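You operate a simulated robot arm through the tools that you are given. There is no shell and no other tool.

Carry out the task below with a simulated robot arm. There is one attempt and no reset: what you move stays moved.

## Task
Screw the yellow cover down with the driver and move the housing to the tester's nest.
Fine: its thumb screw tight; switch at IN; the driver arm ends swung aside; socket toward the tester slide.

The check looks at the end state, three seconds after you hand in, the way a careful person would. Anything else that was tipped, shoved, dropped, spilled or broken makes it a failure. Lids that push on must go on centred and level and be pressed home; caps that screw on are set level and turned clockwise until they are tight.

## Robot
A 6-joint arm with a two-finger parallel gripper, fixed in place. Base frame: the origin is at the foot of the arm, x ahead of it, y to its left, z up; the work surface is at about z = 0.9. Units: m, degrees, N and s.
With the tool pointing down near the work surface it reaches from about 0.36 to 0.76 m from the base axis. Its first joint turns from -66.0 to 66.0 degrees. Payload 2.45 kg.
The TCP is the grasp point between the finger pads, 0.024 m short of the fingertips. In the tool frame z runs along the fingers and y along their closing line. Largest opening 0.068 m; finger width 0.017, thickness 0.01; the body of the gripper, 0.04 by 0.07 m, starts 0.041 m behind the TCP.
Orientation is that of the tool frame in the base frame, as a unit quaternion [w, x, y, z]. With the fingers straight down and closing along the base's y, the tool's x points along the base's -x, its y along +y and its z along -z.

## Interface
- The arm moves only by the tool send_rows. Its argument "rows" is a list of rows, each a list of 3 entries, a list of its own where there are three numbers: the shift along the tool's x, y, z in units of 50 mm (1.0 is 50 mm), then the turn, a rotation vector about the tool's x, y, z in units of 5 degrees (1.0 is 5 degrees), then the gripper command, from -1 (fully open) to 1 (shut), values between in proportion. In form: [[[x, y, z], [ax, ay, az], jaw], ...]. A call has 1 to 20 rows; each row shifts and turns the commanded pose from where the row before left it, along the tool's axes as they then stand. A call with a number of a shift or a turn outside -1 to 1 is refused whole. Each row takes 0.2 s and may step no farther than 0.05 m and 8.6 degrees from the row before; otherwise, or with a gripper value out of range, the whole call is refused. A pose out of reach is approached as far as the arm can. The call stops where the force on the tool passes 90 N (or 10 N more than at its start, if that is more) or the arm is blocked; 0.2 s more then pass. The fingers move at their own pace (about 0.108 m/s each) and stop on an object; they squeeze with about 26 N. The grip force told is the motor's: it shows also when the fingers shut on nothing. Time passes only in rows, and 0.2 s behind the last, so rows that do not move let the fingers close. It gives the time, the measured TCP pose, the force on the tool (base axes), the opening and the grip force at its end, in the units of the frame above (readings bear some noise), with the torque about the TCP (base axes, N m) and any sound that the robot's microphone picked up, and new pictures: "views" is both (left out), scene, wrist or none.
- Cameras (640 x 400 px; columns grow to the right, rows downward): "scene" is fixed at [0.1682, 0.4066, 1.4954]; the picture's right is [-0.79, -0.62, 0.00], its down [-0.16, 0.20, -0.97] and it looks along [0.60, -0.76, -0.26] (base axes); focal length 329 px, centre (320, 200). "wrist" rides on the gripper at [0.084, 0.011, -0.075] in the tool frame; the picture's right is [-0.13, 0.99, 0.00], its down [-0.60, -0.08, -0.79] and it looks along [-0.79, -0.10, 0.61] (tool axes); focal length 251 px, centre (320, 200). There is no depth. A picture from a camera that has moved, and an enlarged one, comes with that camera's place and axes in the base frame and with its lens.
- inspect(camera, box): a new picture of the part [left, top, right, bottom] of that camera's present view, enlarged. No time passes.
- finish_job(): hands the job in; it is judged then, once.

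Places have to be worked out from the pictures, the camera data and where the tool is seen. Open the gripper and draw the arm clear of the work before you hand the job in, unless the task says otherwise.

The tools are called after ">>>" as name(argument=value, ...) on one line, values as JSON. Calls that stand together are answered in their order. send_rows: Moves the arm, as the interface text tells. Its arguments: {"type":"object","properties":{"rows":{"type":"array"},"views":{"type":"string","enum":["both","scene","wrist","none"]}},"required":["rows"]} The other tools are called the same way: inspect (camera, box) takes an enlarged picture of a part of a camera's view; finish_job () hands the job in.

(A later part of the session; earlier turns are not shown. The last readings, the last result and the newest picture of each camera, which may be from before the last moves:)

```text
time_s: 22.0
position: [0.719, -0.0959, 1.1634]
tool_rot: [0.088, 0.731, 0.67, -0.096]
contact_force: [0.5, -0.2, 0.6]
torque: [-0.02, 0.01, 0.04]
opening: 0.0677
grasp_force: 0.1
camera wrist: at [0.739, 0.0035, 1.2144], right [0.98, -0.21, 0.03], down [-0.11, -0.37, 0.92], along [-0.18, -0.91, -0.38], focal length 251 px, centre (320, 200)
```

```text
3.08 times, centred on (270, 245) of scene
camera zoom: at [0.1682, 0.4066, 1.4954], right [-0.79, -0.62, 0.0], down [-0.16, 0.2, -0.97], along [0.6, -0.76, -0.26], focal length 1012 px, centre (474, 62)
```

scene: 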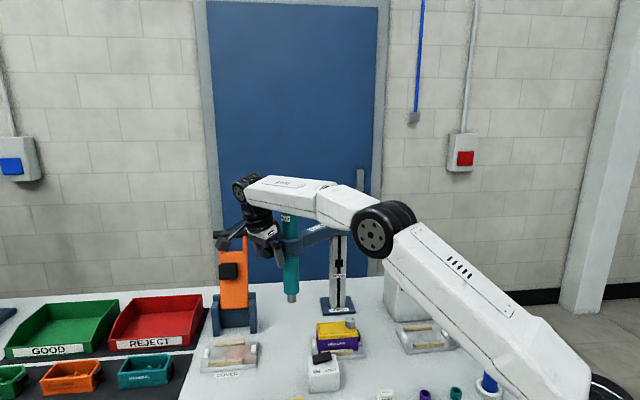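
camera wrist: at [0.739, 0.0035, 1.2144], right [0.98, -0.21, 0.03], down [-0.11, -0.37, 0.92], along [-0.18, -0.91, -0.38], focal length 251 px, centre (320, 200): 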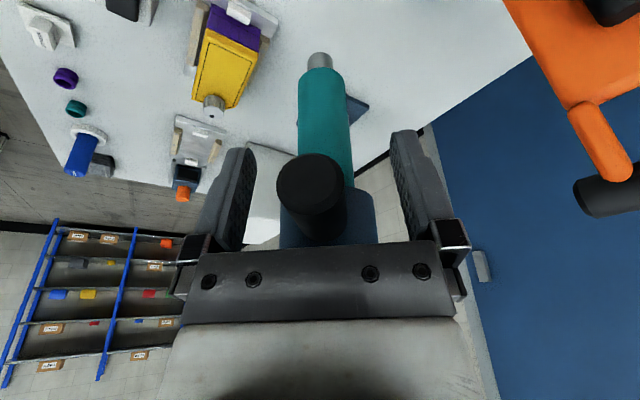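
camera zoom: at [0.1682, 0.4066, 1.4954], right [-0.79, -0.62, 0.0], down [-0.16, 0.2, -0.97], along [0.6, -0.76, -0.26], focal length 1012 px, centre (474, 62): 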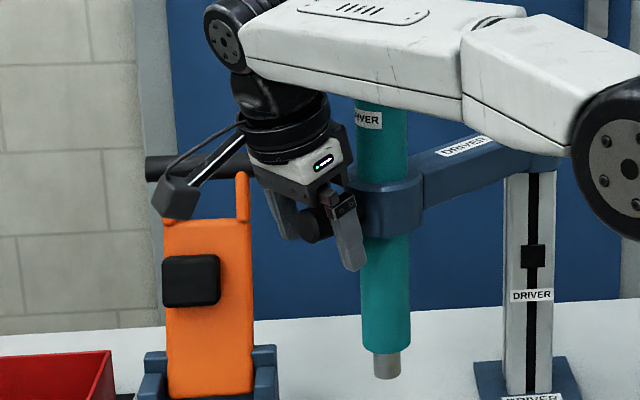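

The handle is between the fingers near the palm. I'll close the gripper on it and read the forces.

>>> send_rows(rows=[[[0, 0, 0], [0, 0, 0], 0], [[0, 0, 0], [0, 0, 0], 0.4], [[0, 0, 0], [0, 0, 0], 1], [[0, 0, 0], [0, 0, 0], 1]])

```text
time_s: 23.0
position: [0.7171, -0.095, 1.1644]
tool_rot: [0.085, 0.731, 0.67, -0.099]
contact_force: [-36.5, 2.7, -2.2]
torque: [-0.02, -0.25, 0.86]
opening: 0.0276
grasp_force: 42.5
camera wrist: at [0.7368, 0.0037, 1.2141], right [0.98, -0.21, 0.02], down [-0.1, -0.37, 0.92], along [-0.19, -0.9, -0.38], focal length 251 px, centre (320, 200)
```

scene: 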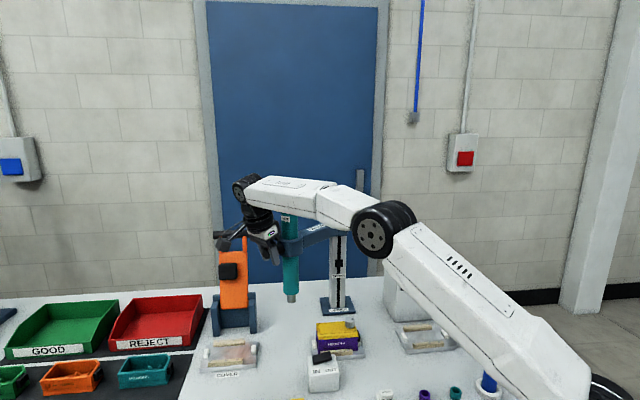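
wrist: 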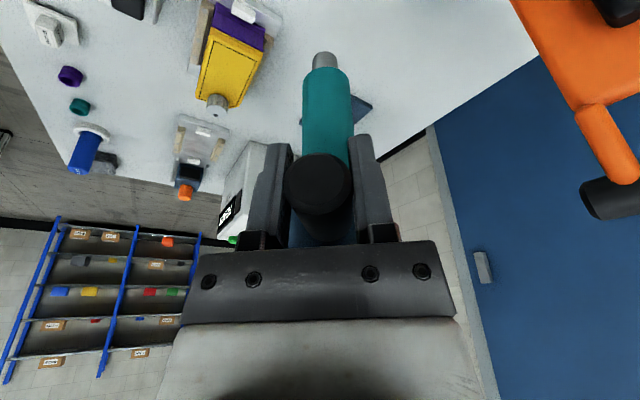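

The handle is gripped (opening 27.6 mm) and the arm presses lightly against its "aside" stop. I'll swing it counter-clockwise along an arc of radius 0.254 m about the pivot, 15° first, and check the forces.

>>> send_rows(rows=[[[-0.01, -0.2, 0], [-0.13, 0, -0.48], 1], [[-0.019, -0.443, 0.005], [-0.259, 0, -0.966], 1], [[-0.019, -0.443, 0.005], [-0.259, 0, -0.966], 1], [[-0.01, -0.222, 0.003], [-0.13, 0, -0.483], 1]])

```text
time_s: 24.0
position: [0.6538, -0.0984, 1.165]
tool_rot: [0.1, 0.636, 0.76, -0.083]
contact_force: [-6.5, 17.8, -4.9]
torque: [-0.67, -0.03, -1.07]
opening: 0.0277
grasp_force: 42.7
camera wrist: at [0.6465, 0.0033, 1.2147], right [1.0, 0.05, 0.03], down [-0.01, -0.39, 0.92], along [0.06, -0.92, -0.39], focal length 251 px, centre (320, 200)
```

scene: 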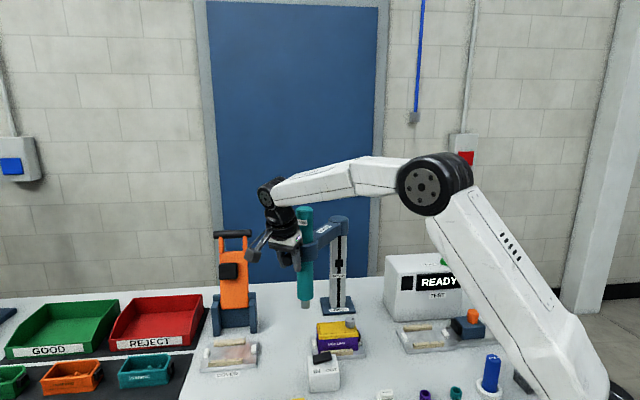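
wrist: 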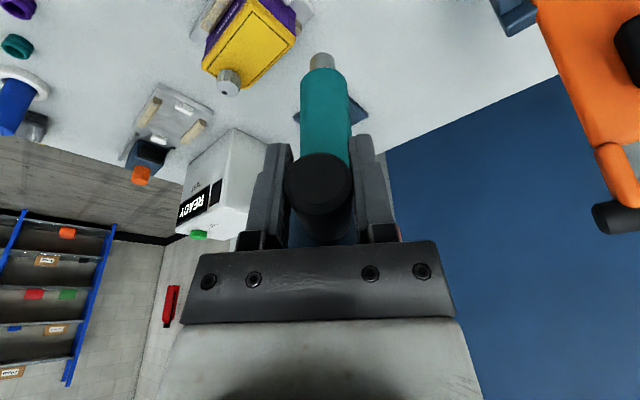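

The arm swings freely, with a mild 18 N outward pull that I'll correct by about 1 mm radially. I'll continue another 25°.

>>> send_rows(rows=[[[-0.005, -0.443, 0.005], [-0.259, 0, -0.966], 1], [[-0.01, -0.443, 0.005], [-0.259, 0, -0.966], 1], [[-0.015, -0.443, 0.005], [-0.259, 0, -0.966], 1], [[-0.019, -0.443, 0.005], [-0.259, 0, -0.966], 1], [[-0.019, -0.443, 0.005], [-0.259, 0, -0.966], 1]])

>>> inspect(camera="scene", box=[260, 190, 420, 350])

>>> inspect(camera="wrist", box=[180, 0, 420, 150])

```text
time_s: 25.2
position: [0.5502, -0.1385, 1.1644]
tool_rot: [0.115, 0.458, 0.879, -0.061]
contact_force: [-3.1, -3.5, -16.4]
torque: [-0.33, -0.22, -1.24]
opening: 0.0276
grasp_force: 42.0
camera wrist: at [0.5019, -0.0492, 1.2144], right [0.88, 0.47, 0.03], down [0.15, -0.35, 0.92], along [0.44, -0.81, -0.38], focal length 251 px, centre (320, 200)
```

scene: 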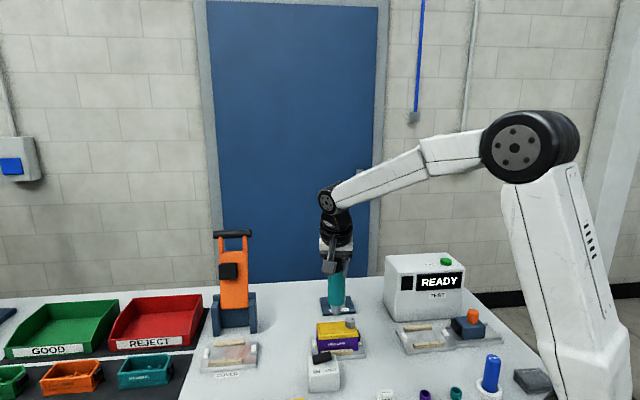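
wrist: 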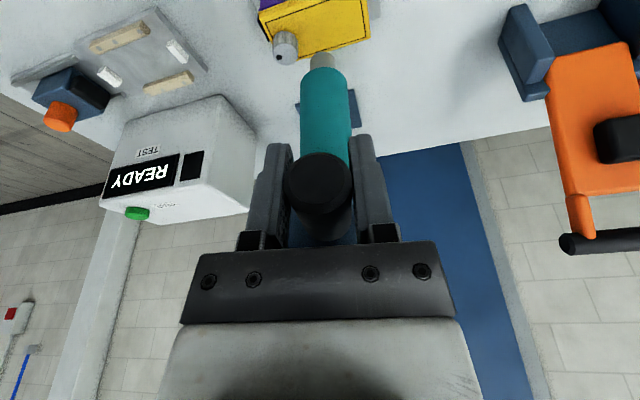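

```text
2.50 times, centred on (340, 270) of scene
camera zoom: at [0.1684, 0.4064, 1.4955], right [-0.79, -0.62, 0.0], down [-0.16, 0.2, -0.97], along [0.6, -0.76, -0.26], focal length 822 px, centre (270, 25)
```

zoom: 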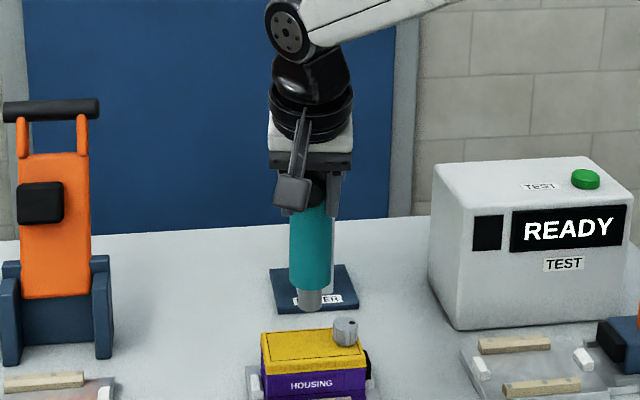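

```text
2.67 times, centred on (300, 75) of wrist
camera zoom: at [0.5019, -0.0492, 1.2144], right [0.88, 0.47, 0.03], down [0.15, -0.35, 0.92], along [0.44, -0.81, -0.38], focal length 670 px, centre (373, 533)
```

zoom: 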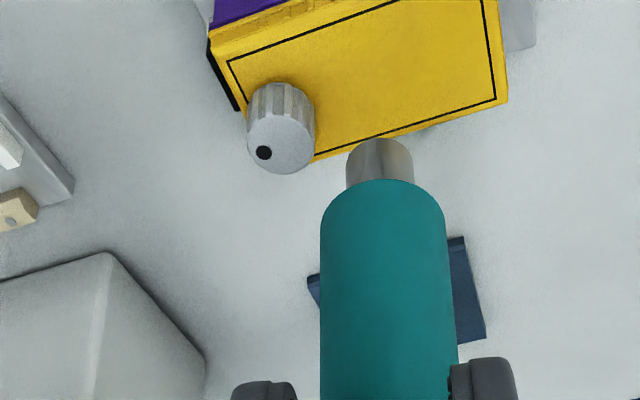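

The driver is now about 11° short of the screw, with its bit roughly 13 mm above the screw's top. I'll swing 9° more and look before the last bit.

>>> send_rows(rows=[[[-0.019, -0.443, 0.005], [-0.259, 0, -0.966], 1], [[-0.012, -0.355, 0.004], [-0.207, 0, -0.773], 1], [[0, 0, 0], [0, 0, 0], 1]])

>>> inspect(camera="scene", box=[310, 270, 390, 350])

>>> inspect(camera="wrist", box=[220, 0, 420, 125])

```text
time_s: 26.0
position: [0.5188, -0.1629, 1.1655]
tool_rot: [0.121, 0.387, 0.913, -0.05]
contact_force: [-20.5, 14.8, 7.6]
torque: [0.19, -0.02, -0.88]
opening: 0.0279
grasp_force: 42.7
camera wrist: at [0.4572, -0.0827, 1.2146], right [0.8, 0.6, 0.03], down [0.21, -0.33, 0.92], along [0.56, -0.73, -0.38], focal length 251 px, centre (320, 200)
```

scene: 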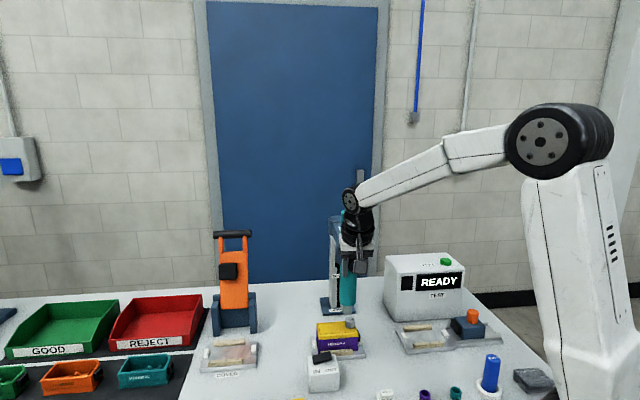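
wrist: 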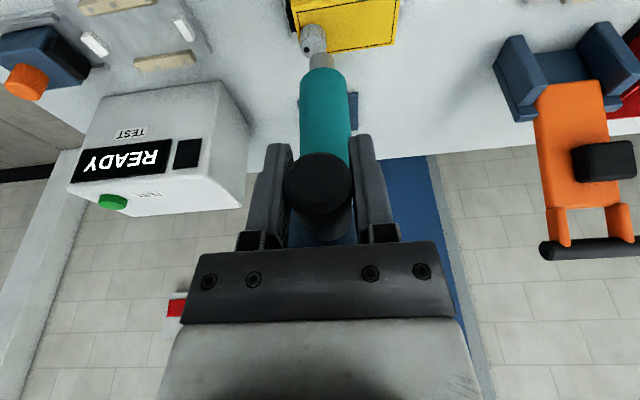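

```text
5.00 times, centred on (350, 310) of scene
camera zoom: at [0.1673, 0.4072, 1.4954], right [-0.79, -0.62, 0.0], down [-0.16, 0.2, -0.97], along [0.6, -0.76, -0.26], focal length 1644 px, centre (170, -350)
```

zoom: 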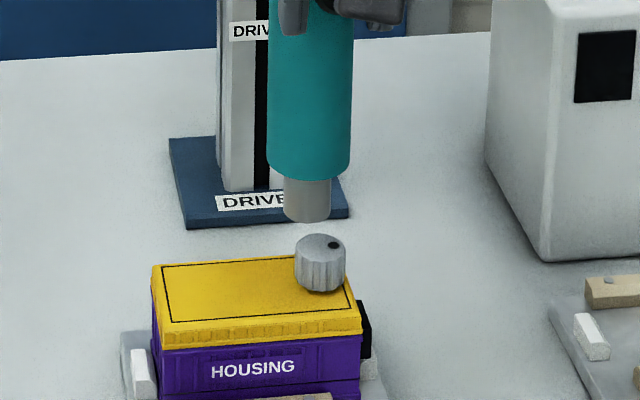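

```text
3.20 times, centred on (320, 62) of wrist
camera zoom: at [0.4572, -0.0827, 1.2146], right [0.8, 0.6, 0.03], down [0.21, -0.33, 0.92], along [0.56, -0.73, -0.38], focal length 805 px, centre (320, 640)
```

zoom: 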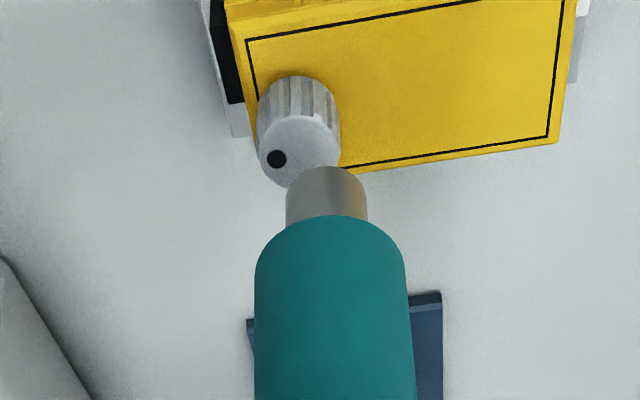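

The bit is about 6–7 mm short of the screw along the arc, and a 25 N outward pull shows I'm about 1.3 mm inside the true radius. I'll swing 2° more and correct the radius.

>>> send_rows(rows=[[[0.012, -0.09, -0.003], [-0.052, 0, -0.193], 1], [[0.012, -0.09, -0.003], [-0.052, 0, -0.193], 1], [[0, 0, 0], [0, 0, 0], 1]])

>>> inspect(camera="scene", box=[320, 290, 380, 340])

>>> inspect(camera="wrist", box=[260, 0, 380, 80])

```text
time_s: 26.8
position: [0.5115, -0.1689, 1.1651]
tool_rot: [0.122, 0.371, 0.919, -0.049]
contact_force: [-7.8, 2.5, 6.0]
torque: [0.65, 0.5, -0.8]
opening: 0.0278
grasp_force: 42.9
camera wrist: at [0.4478, -0.0912, 1.2143], right [0.78, 0.63, 0.03], down [0.22, -0.32, 0.92], along [0.59, -0.71, -0.38], focal length 251 px, centre (320, 200)
```

scene: 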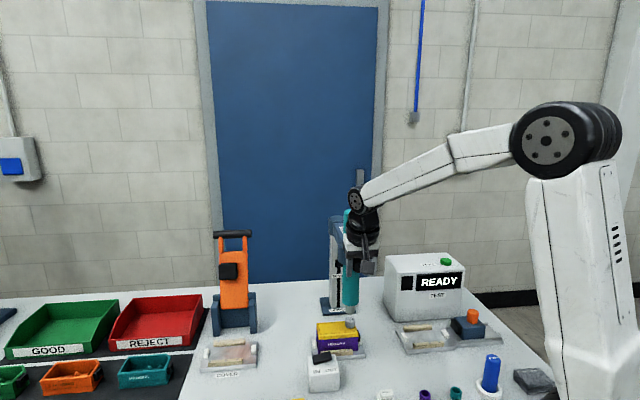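
wrist: 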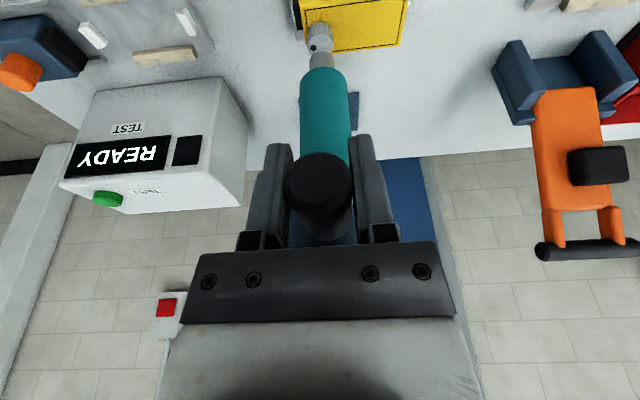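

```text
8.00 times, centred on (350, 315) of scene
camera zoom: at [0.1678, 0.4067, 1.4954], right [-0.79, -0.62, 0.0], down [-0.16, 0.2, -0.97], along [0.6, -0.76, -0.26], focal length 2630 px, centre (80, -720)
```

zoom: 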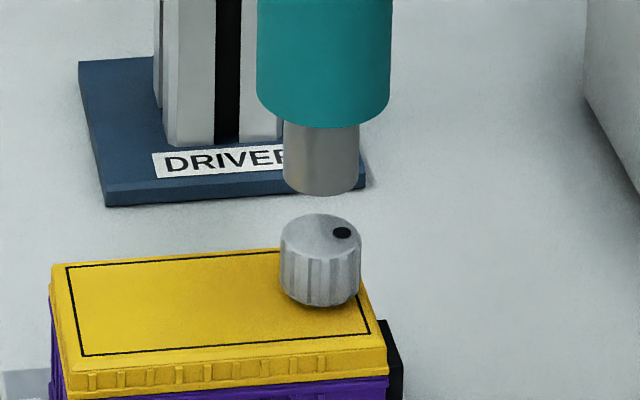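

```text
5.00 times, centred on (320, 40) of wrist
camera zoom: at [0.4478, -0.0912, 1.2143], right [0.78, 0.63, 0.03], down [0.22, -0.32, 0.92], along [0.59, -0.71, -0.38], focal length 1257 px, centre (320, 1000)
```

zoom: 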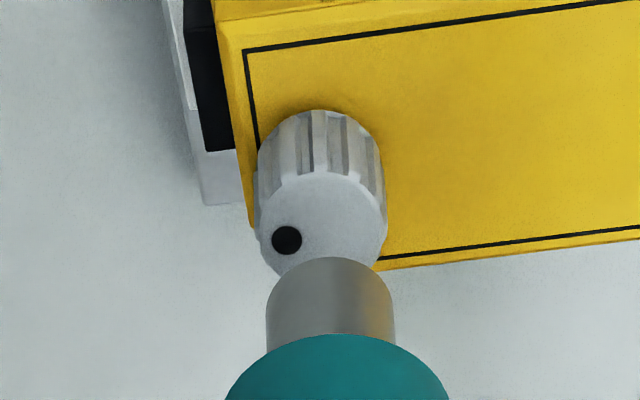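

In the scene view the bit and screw line up laterally within about 1 mm. I'll now try to pull the handle straight down by small steps, watching the force and listening to learn how the driver lowers.

>>> send_rows(rows=[[[0.026, 0, 0.0965], [0, 0, 0], 1], [[0.026, 0, 0.0965], [0, 0, 0], 1]])

>>> inspect(camera="scene", box=[310, 190, 390, 340])

```text
time_s: 27.4
position: [0.5144, -0.17, 1.1604]
tool_rot: [0.129, 0.37, 0.919, -0.05]
contact_force: [-9.3, 3.8, 42.4]
torque: [0.25, 0.04, -0.6]
opening: 0.0278
grasp_force: 42.6
camera wrist: at [0.4496, -0.0918, 1.2082], right [0.78, 0.63, 0.04], down [0.2, -0.31, 0.93], along [0.59, -0.71, -0.37], focal length 251 px, centre (320, 200)
```

scene: 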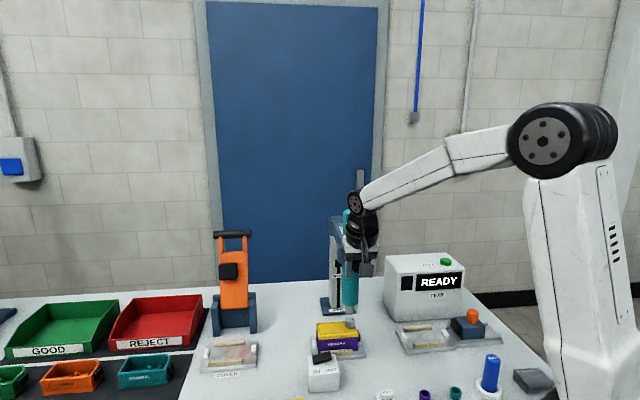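
wrist: 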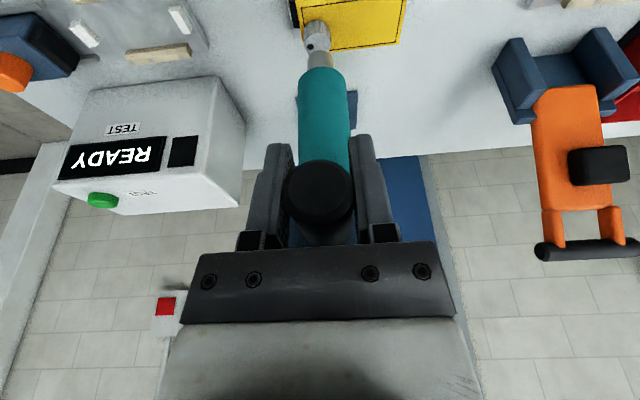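

```text
2.67 times, centred on (350, 265) of scene
camera zoom: at [0.1671, 0.4071, 1.4954], right [-0.79, -0.62, 0.0], down [-0.16, 0.2, -0.97], along [0.6, -0.76, -0.26], focal length 877 px, centre (240, 27)
```

zoom: 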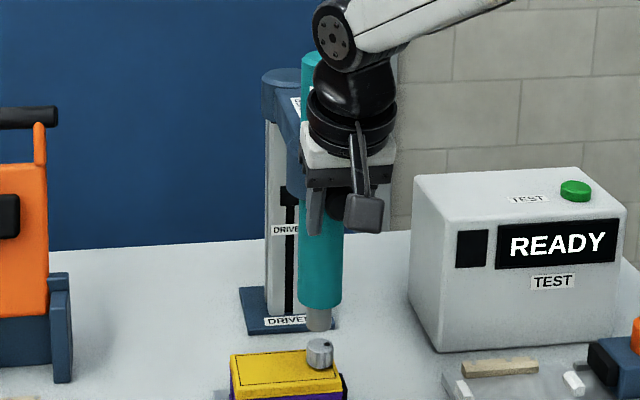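

The tool went down 5 mm with 42 N resisting. I'll compare the bit's position with the earlier zoom to see whether the driver moved or the grip slipped.

>>> inspect(camera="scene", box=[320, 290, 380, 340])

>>> inspect(camera="wrist", box=[240, 0, 400, 250])

```text
8.00 times, centred on (350, 315) of scene
camera zoom: at [0.1671, 0.4071, 1.4954], right [-0.79, -0.62, 0.0], down [-0.16, 0.2, -0.97], along [0.6, -0.76, -0.26], focal length 2630 px, centre (80, -720)
```

zoom: 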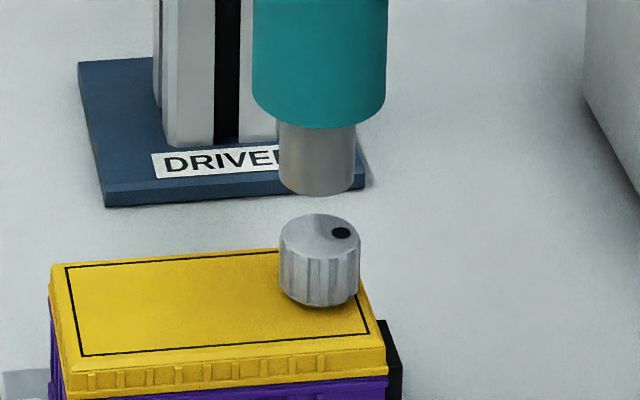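

```text
1.60 times, centred on (320, 125) of wrist
camera zoom: at [0.4496, -0.0918, 1.2082], right [0.78, 0.63, 0.04], down [0.2, -0.31, 0.93], along [0.59, -0.71, -0.37], focal length 402 px, centre (320, 320)
```

zoom: 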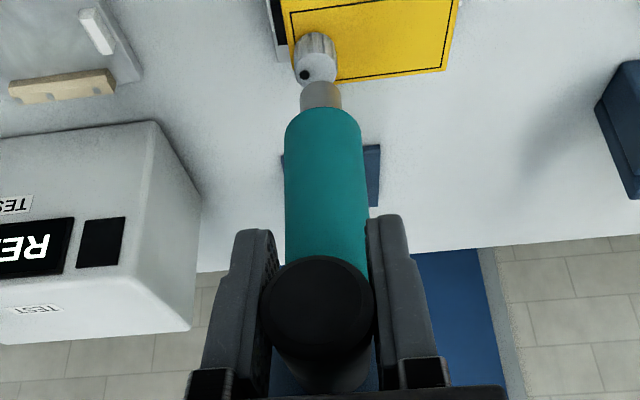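

The bit didn't descend, so the handle is only for swinging and slipped in the grip; the driver must be fed down by pressing on the top of its body. I'll undo the downward strain and check alignment again.

>>> send_rows(rows=[[[-0.026, 0, -0.0965], [0, 0, 0], 1], [[-0.026, 0, -0.0965], [0, 0, 0], 1], [[0, 0, 0], [0, 0, 0], 1]], views="scene")

>>> inspect(camera="scene", box=[320, 290, 380, 340])

```text
time_s: 28.2
position: [0.5126, -0.172, 1.1604]
tool_rot: [0.116, 0.372, 0.92, -0.05]
contact_force: [18.5, -24.0, -30.7]
torque: [0.18, 0.12, -0.75]
opening: 0.0278
grasp_force: 42.3
```

scene: 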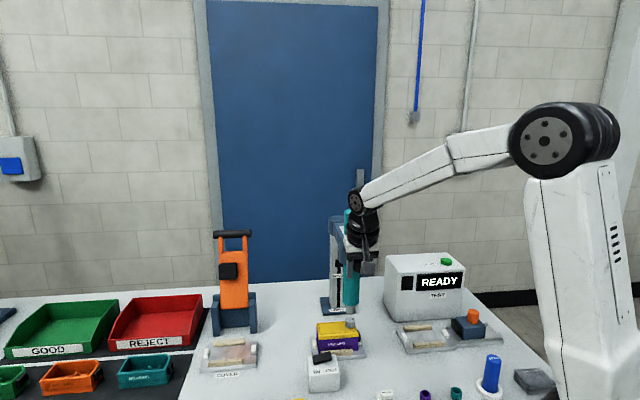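

```text
8.00 times, centred on (350, 315) of scene
camera zoom: at [0.1694, 0.4056, 1.4956], right [-0.79, -0.62, 0.0], down [-0.16, 0.2, -0.97], along [0.6, -0.76, -0.26], focal length 2630 px, centre (80, -720)
```

zoom: 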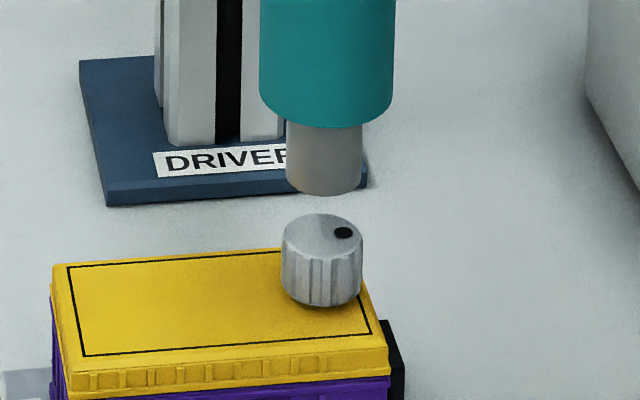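

The alignment is still good (bit centre 323.5 vs screw 321.5 in this zoom). I'll relax the built-up vertical and radial force, then open the fingers and back off along the approach line.

>>> send_rows(rows=[[[-0.02, 0, 0.04], [0, 0, 0], 1], [[0, 0, 0], [0, 0, 0], 0.5], [[0, 0, 0], [0, 0, 0], 0], [[0, 0, 0], [0, 0, 0], -1], [[0, 0, 0], [0, 0, 0], -1]])

>>> inspect(camera="scene", box=[320, 290, 380, 340])

```text
time_s: 29.4
position: [0.5136, -0.1708, 1.1641]
tool_rot: [0.122, 0.371, 0.919, -0.049]
contact_force: [-0.6, 0.0, 0.7]
torque: [-0.01, -0.03, -0.02]
opening: 0.0678
grasp_force: 0.1
camera wrist: at [0.4493, -0.0919, 1.2125], right [0.78, 0.63, 0.03], down [0.22, -0.32, 0.92], along [0.59, -0.71, -0.38], focal length 251 px, centre (320, 200)
```

scene: 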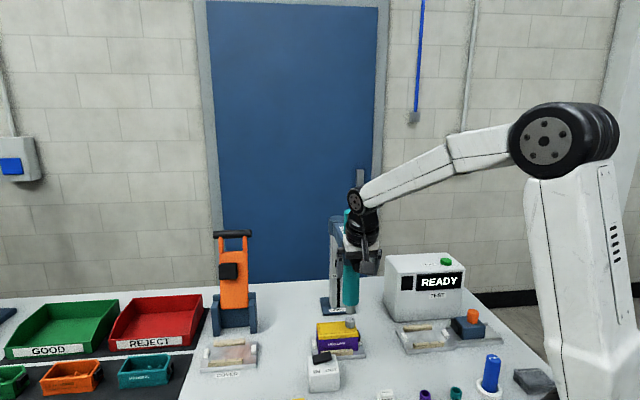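
wrist: 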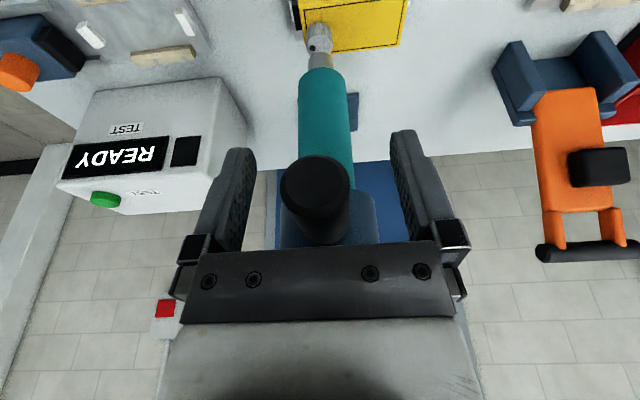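

```text
8.00 times, centred on (350, 315) of scene
camera zoom: at [0.1681, 0.4067, 1.4954], right [-0.79, -0.62, 0.0], down [-0.16, 0.2, -0.97], along [0.6, -0.76, -0.26], focal length 2630 px, centre (80, -720)
```

zoom: 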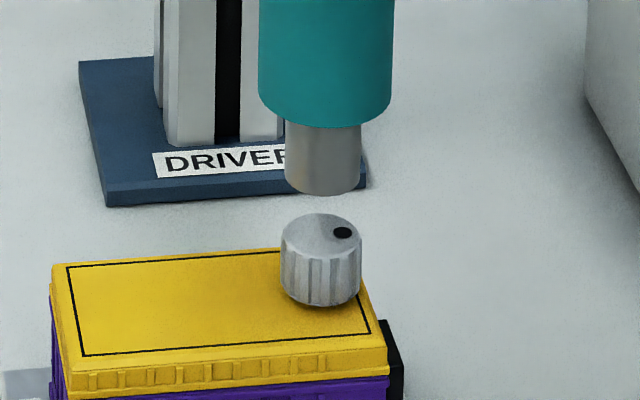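

The arm stays in place with the bit centred over the screw. I'll withdraw from the handle, stand the tool upright, close the fingers and move over the top of the teal driver body at about (0.562, -0.219), top z≈1.27.

>>> send_rows(rows=[[[0, 0, -0.6], [0, 0, 0], -1], [[0, 0, -0.8], [0, 0, 0], -1], [[0, 0, -0.9], [0, 0, 0], -1], [[0, 0, -0.9], [0, 0, 0], -1], [[0, 0, -0.4], [0, 1, 0], 0], [[0, 0, -0.2], [0, 1, 0], 1], [[0, 0, 0], [0, 1, 0], 1], [[0, 0, 0], [0, 0, 0], 1]])

```text
time_s: 31.2
position: [0.4811, -0.1384, 1.3475]
tool_rot: [-0.001, 0.375, 0.927, -0.001]
contact_force: [0.1, -0.3, -0.6]
torque: [0.01, 0.04, -0.01]
opening: 0.0
grasp_force: 24.0
camera wrist: at [0.4283, -0.0707, 1.4213], right [0.78, 0.62, 0.0], down [0.38, -0.48, 0.79], along [0.49, -0.62, -0.61], focal length 251 px, centre (320, 200)
```

scene: 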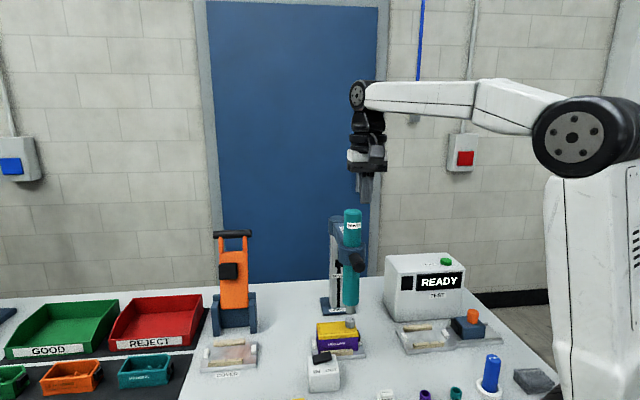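
wrist: 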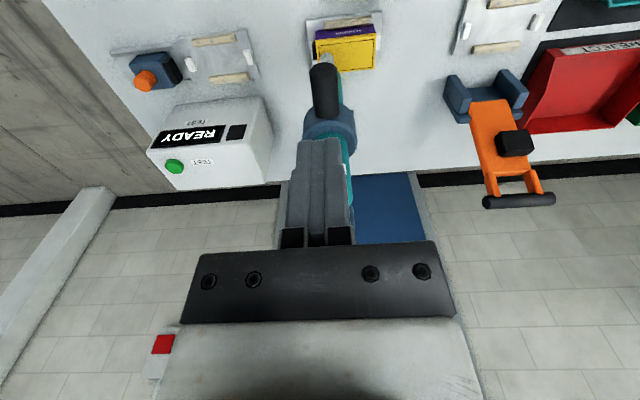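

Clear of the handle. I'll enlarge both views to locate the top of the driver body accurately.

>>> inspect(camera="scene", box=[310, 190, 400, 340])

>>> inspect(camera="wrist", box=[260, 40, 400, 240])

```text
2.67 times, centred on (355, 265) of scene
camera zoom: at [0.1682, 0.4066, 1.4954], right [-0.79, -0.62, 0.0], down [-0.16, 0.2, -0.97], along [0.6, -0.76, -0.26], focal length 877 px, centre (227, 27)
```

zoom: 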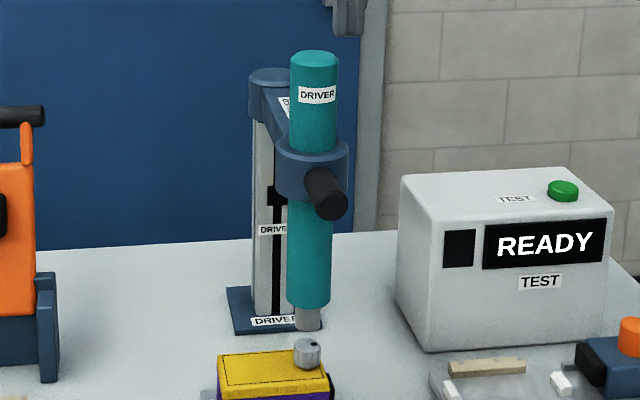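

```text
2.00 times, centred on (330, 140) of wrist
camera zoom: at [0.4283, -0.0707, 1.4213], right [0.78, 0.62, 0.0], down [0.38, -0.48, 0.79], along [0.49, -0.62, -0.61], focal length 503 px, centre (300, 320)
```

zoom: 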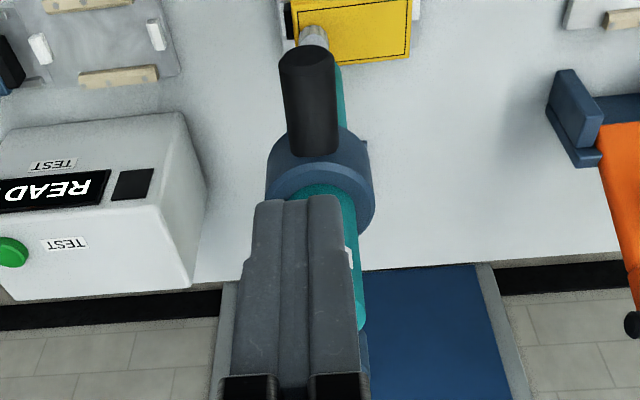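

The driver top is at about (0.562, -0.218, 1.268). I'll move over it at the present height, then come down close and check.

>>> send_rows(rows=[[[-0.757, -0.007, 0], [0, 0, 0], 1], [[-0.757, -0.007, 0], [0, 0, 0], 1], [[-0.757, -0.007, 0], [0, 0, 0], 1], [[0, 0, 0.3], [0, 0, 0], 1], [[0, 0, 0.3], [0, 0, 0], 1], [[0, 0, 0], [0, 0, 0], 1]])

>>> inspect(camera="scene", box=[310, 160, 400, 240])

>>> inspect(camera="wrist", box=[240, 60, 400, 200])

```text
time_s: 32.6
position: [0.5613, -0.2162, 1.314]
tool_rot: [0.0, 0.375, 0.927, -0.001]
contact_force: [-0.4, 0.4, 0.6]
torque: [-0.02, 0.02, -0.02]
opening: 0.0
grasp_force: 23.6
camera wrist: at [0.5093, -0.1501, 1.3883], right [0.78, 0.62, 0.0], down [0.38, -0.48, 0.79], along [0.49, -0.62, -0.61], focal length 251 px, centre (320, 200)
```

scene: 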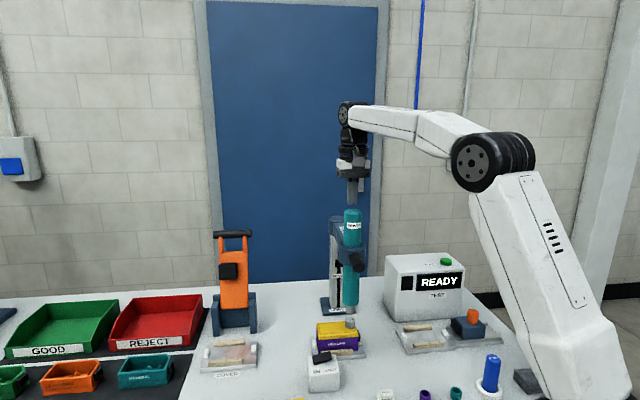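
wrist: 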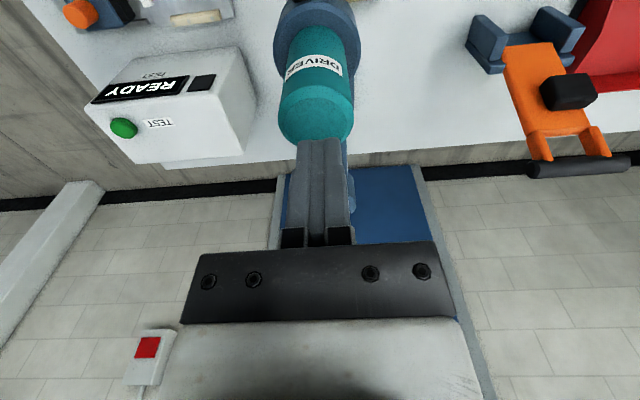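

```text
5.00 times, centred on (355, 200) of scene
camera zoom: at [0.1682, 0.4066, 1.4954], right [-0.79, -0.62, 0.0], down [-0.16, 0.2, -0.97], along [0.6, -0.76, -0.26], focal length 1644 px, centre (145, 200)
```

zoom: 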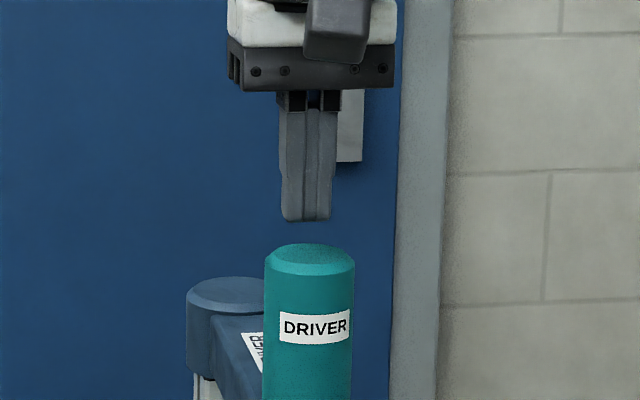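

```text
2.86 times, centred on (320, 130) of wrist
camera zoom: at [0.5093, -0.1501, 1.3883], right [0.78, 0.62, 0.0], down [0.38, -0.48, 0.79], along [0.49, -0.62, -0.61], focal length 718 px, centre (320, 400)
```

zoom: 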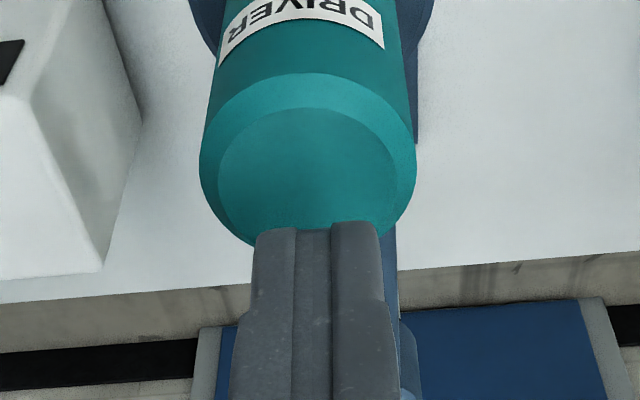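

The fingertips are centred over the driver's top within 2–3 mm. I'll trim that, come down to contact and begin pressing gently in small steps.

>>> send_rows(rows=[[[-0.027, -0.04, 0.2], [0, 0, 0], 1], [[0, 0, 0.15], [0, 0, 0], 1], [[0, 0, 0.06], [0, 0, 0], 1], [[0, 0, 0.06], [0, 0, 0], 1], [[0, 0, 0.06], [0, 0, 0], 1], [[0, 0, 0], [0, 0, 0], 1]])

>>> inspect(camera="scene", box=[320, 290, 380, 340])

```text
time_s: 34.0
position: [0.5614, -0.2194, 1.2905]
tool_rot: [-0.001, 0.375, 0.927, -0.001]
contact_force: [-1.1, -1.0, 3.5]
torque: [0.03, -0.02, -0.06]
opening: 0.0
grasp_force: 23.7
camera wrist: at [0.5089, -0.1521, 1.3641], right [0.78, 0.62, 0.0], down [0.38, -0.48, 0.79], along [0.49, -0.62, -0.61], focal length 251 px, centre (320, 200)
```

scene: 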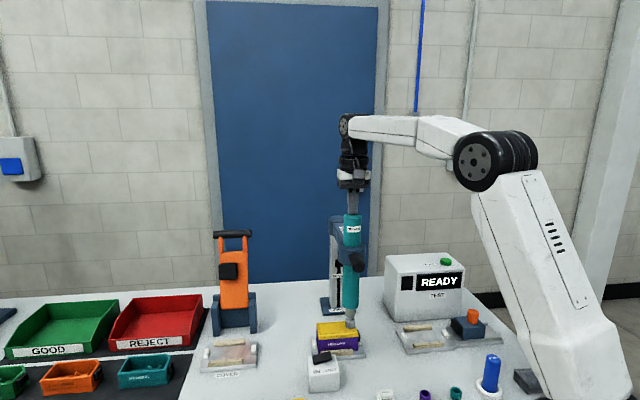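
wrist: 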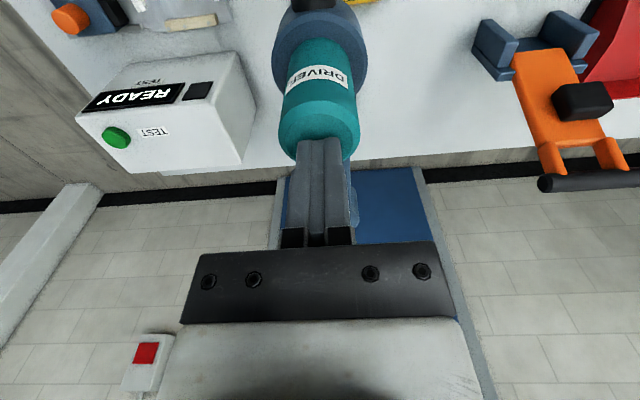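

```text
8.00 times, centred on (350, 315) of scene
camera zoom: at [0.168, 0.4066, 1.4954], right [-0.79, -0.62, 0.0], down [-0.16, 0.2, -0.97], along [0.6, -0.76, -0.26], focal length 2630 px, centre (80, -720)
```

zoom: 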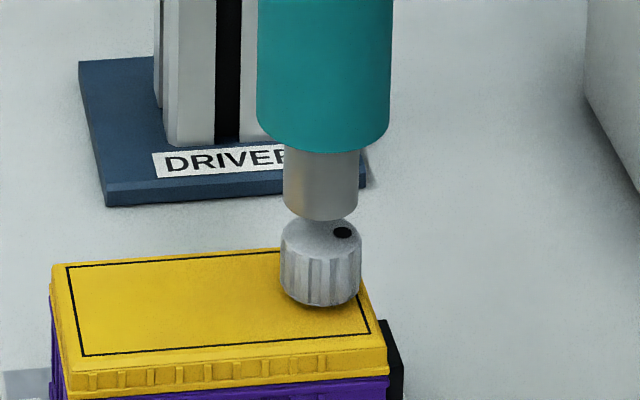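

Pressing works: the bit has come down about 9.5 mm with only 3.5 N, and it's centred on the screw (320.5 vs 321). About 14 mm remains to contact; I'll continue in small steps.

>>> send_rows(rows=[[[0, 0, 0.06], [0, 0, 0], 1], [[0, 0, 0.06], [0, 0, 0], 1], [[0, 0, 0.06], [0, 0, 0], 1], [[0, 0, 0.04], [0, 0, 0], 1], [[0, 0, 0], [0, 0, 0], 1]], views="scene")

>>> inspect(camera="scene", box=[320, 290, 380, 340])

```text
time_s: 35.2
position: [0.56, -0.2196, 1.2812]
tool_rot: [0.001, 0.374, 0.927, 0.0]
contact_force: [2.5, -2.6, 5.6]
torque: [-0.02, -0.05, -0.04]
opening: 0.0
grasp_force: 23.5
```

scene: 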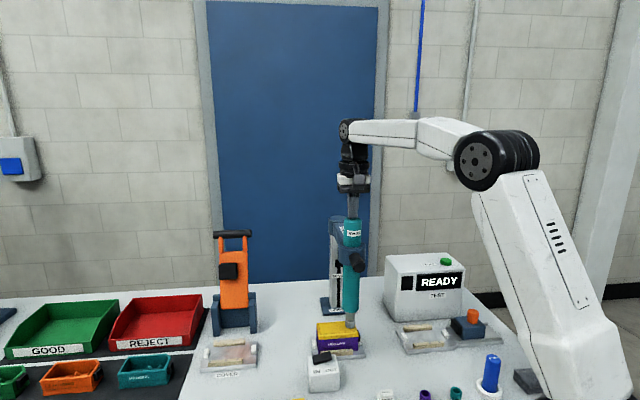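

```text
8.00 times, centred on (350, 315) of scene
camera zoom: at [0.1681, 0.4066, 1.4954], right [-0.79, -0.62, 0.0], down [-0.16, 0.2, -0.97], along [0.6, -0.76, -0.26], focal length 2630 px, centre (80, -720)
```

zoom: 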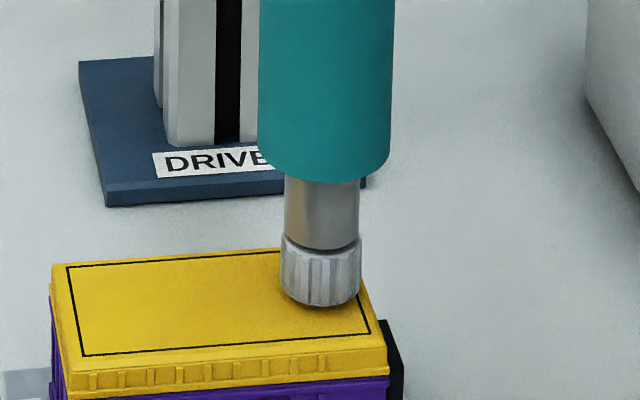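

The bit sits nearly on the screw head, centred. I'll press on in 1 mm steps and listen for the motor.

>>> send_rows(rows=[[[0, 0, 0.02], [0, 0, 0], 1], [[0, 0, 0.02], [0, 0, 0], 1], [[0, 0, 0.02], [0, 0, 0], 1], [[0, 0, 0.02], [0, 0, 0], 1], [[0, 0, 0], [0, 0, 0], 1]], views="scene")

>>> inspect(camera="scene", box=[320, 290, 380, 340])

```text
time_s: 36.4
position: [0.5614, -0.2193, 1.2758]
tool_rot: [0.001, 0.375, 0.927, -0.001]
contact_force: [5.2, -1.8, 8.4]
torque: [0.02, -0.07, 0.01]
opening: 0.0003
grasp_force: 23.4
```

scene: 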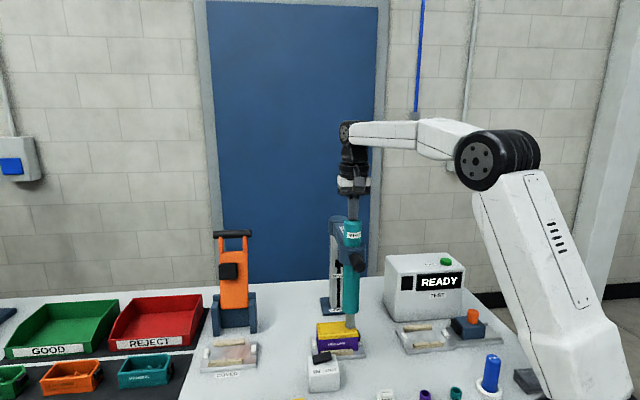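

```text
8.00 times, centred on (350, 315) of scene
camera zoom: at [0.1682, 0.4066, 1.4954], right [-0.79, -0.62, 0.0], down [-0.16, 0.2, -0.97], along [0.6, -0.76, -0.26], focal length 2630 px, centre (80, -720)
```

zoom: 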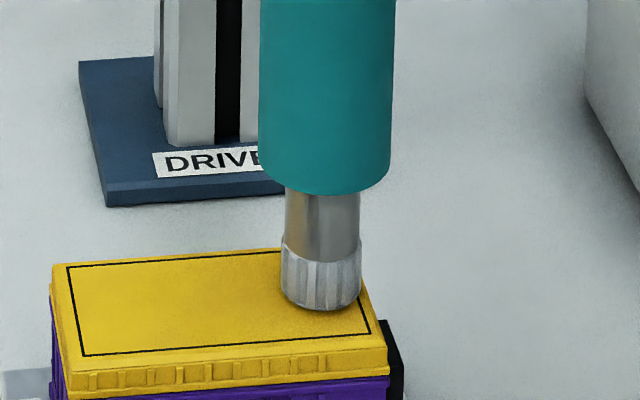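

The bit is on the screw head and the head may have started sinking. I'll keep pressing gently and wait.

>>> send_rows(rows=[[[0, 0, 0.02], [0, 0, 0], 1], [[0, 0, 0.02], [0, 0, 0], 1], [[0, 0, 0.02], [0, 0, 0], 1], [[0, 0, 0], [0, 0, 0], 1], [[0, 0, 0], [0, 0, 0], 1]], views="scene")

>>> inspect(camera="scene", box=[320, 290, 380, 340])

```text
time_s: 37.6
position: [0.5604, -0.2194, 1.2732]
tool_rot: [0.0, 0.374, 0.927, 0.0]
contact_force: [0.4, 4.7, 9.8]
torque: [0.14, 0.02, -0.02]
opening: 0.0002
grasp_force: 23.4
```

scene: 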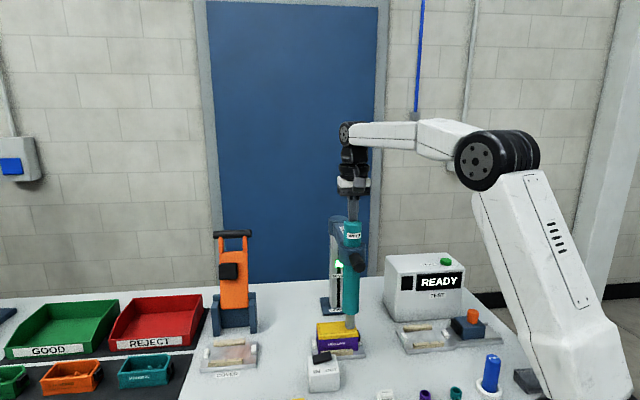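

```text
8.00 times, centred on (350, 315) of scene
camera zoom: at [0.1679, 0.4069, 1.4954], right [-0.79, -0.62, 0.0], down [-0.16, 0.2, -0.97], along [0.6, -0.76, -0.26], focal length 2630 px, centre (80, -720)
```

zoom: 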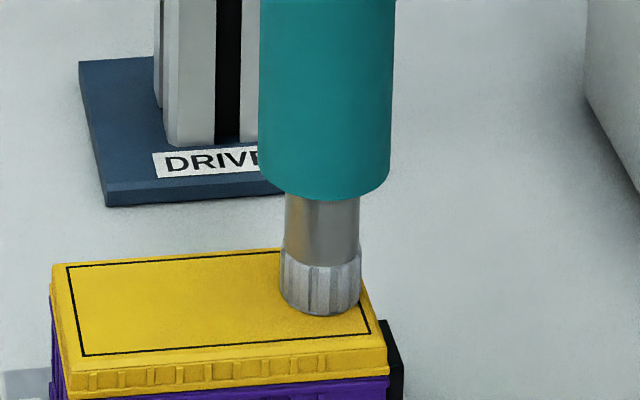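

A green light has come on at the block on the driver's column. I'll look at it closely.

>>> inspect(camera="scene", box=[310, 230, 390, 320])

>>> inspect(camera="scene", box=[325, 250, 355, 280])

```text
4.44 times, centred on (350, 275) of scene
camera zoom: at [0.1679, 0.4069, 1.4954], right [-0.79, -0.62, 0.0], down [-0.16, 0.2, -0.97], along [0.6, -0.76, -0.26], focal length 1461 px, centre (187, -133)
```

zoom: 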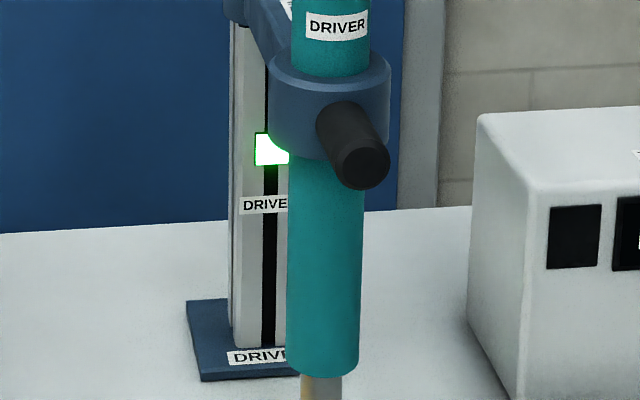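

```text
13.33 times, centred on (340, 265) of scene
camera zoom: at [0.1679, 0.4069, 1.4954], right [-0.79, -0.62, 0.0], down [-0.16, 0.2, -0.97], along [0.6, -0.76, -0.26], focal length 4384 px, centre (53, -667)
```

zoom: 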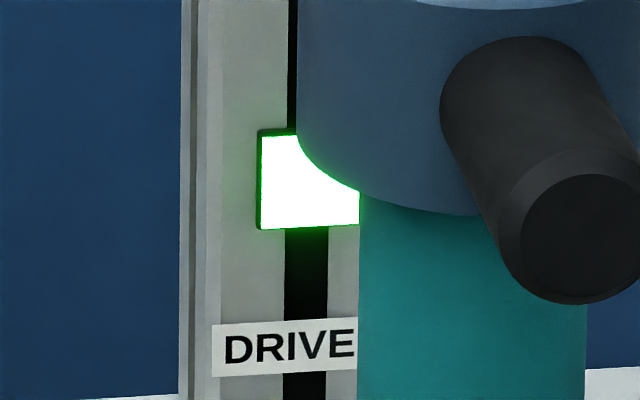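

The lamp is green, which could mean running or done. I'll hold for two seconds and follow a little, to see whether the screw keeps sinking.

>>> send_rows(rows=[[[0, 0, 0.02], [0, 0, 0], 1], [[0, 0, 0], [0, 0, 0], 1], [[0, 0, 0.02], [0, 0, 0], 1], [[0, 0, 0], [0, 0, 0], 1], [[0, 0, 0], [0, 0, 0], 1]], views="scene")

>>> inspect(camera="scene", box=[320, 290, 380, 340])

>>> inspect(camera="scene", box=[325, 250, 355, 280])

```text
time_s: 38.8
position: [0.5601, -0.2192, 1.2729]
tool_rot: [0.002, 0.375, 0.927, -0.001]
contact_force: [-3.5, 6.5, 25.9]
torque: [0.27, 0.21, -0.04]
opening: 0.0
grasp_force: 23.8
```

scene: 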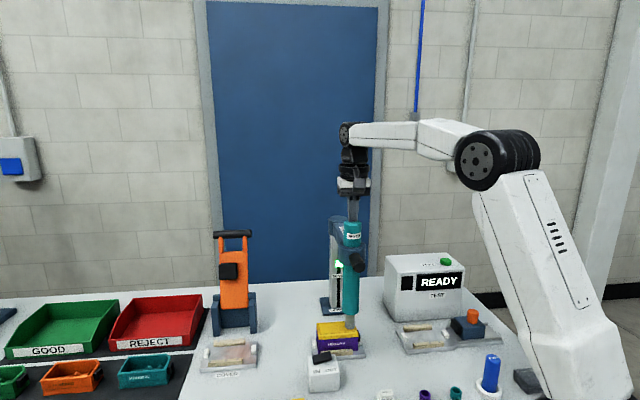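

```text
8.00 times, centred on (350, 315) of scene
camera zoom: at [0.1675, 0.4071, 1.4954], right [-0.79, -0.62, 0.0], down [-0.16, 0.2, -0.97], along [0.6, -0.76, -0.26], focal length 2630 px, centre (80, -720)
```

zoom: 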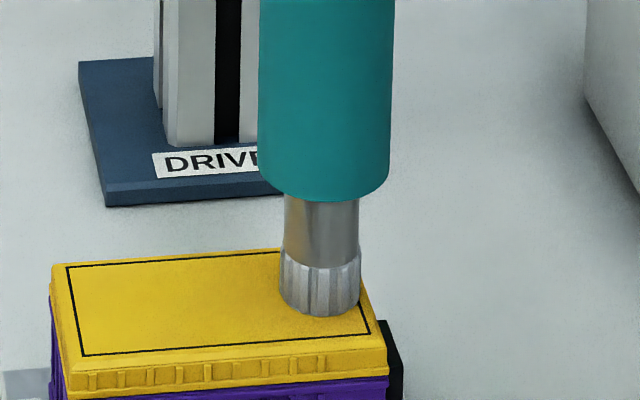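

```text
13.33 times, centred on (340, 265) of scene
camera zoom: at [0.1675, 0.4071, 1.4954], right [-0.79, -0.62, 0.0], down [-0.16, 0.2, -0.97], along [0.6, -0.76, -0.26], focal length 4384 px, centre (53, -667)
```

zoom: 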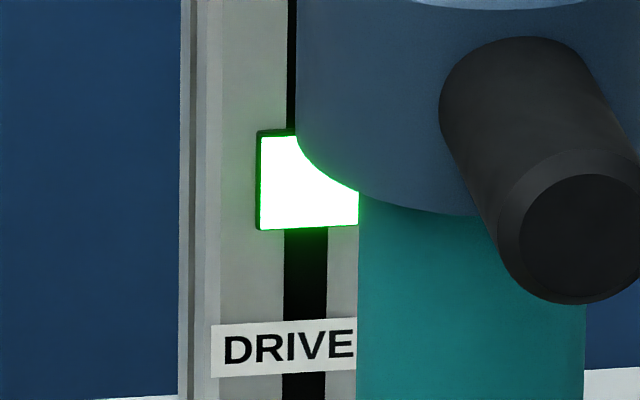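

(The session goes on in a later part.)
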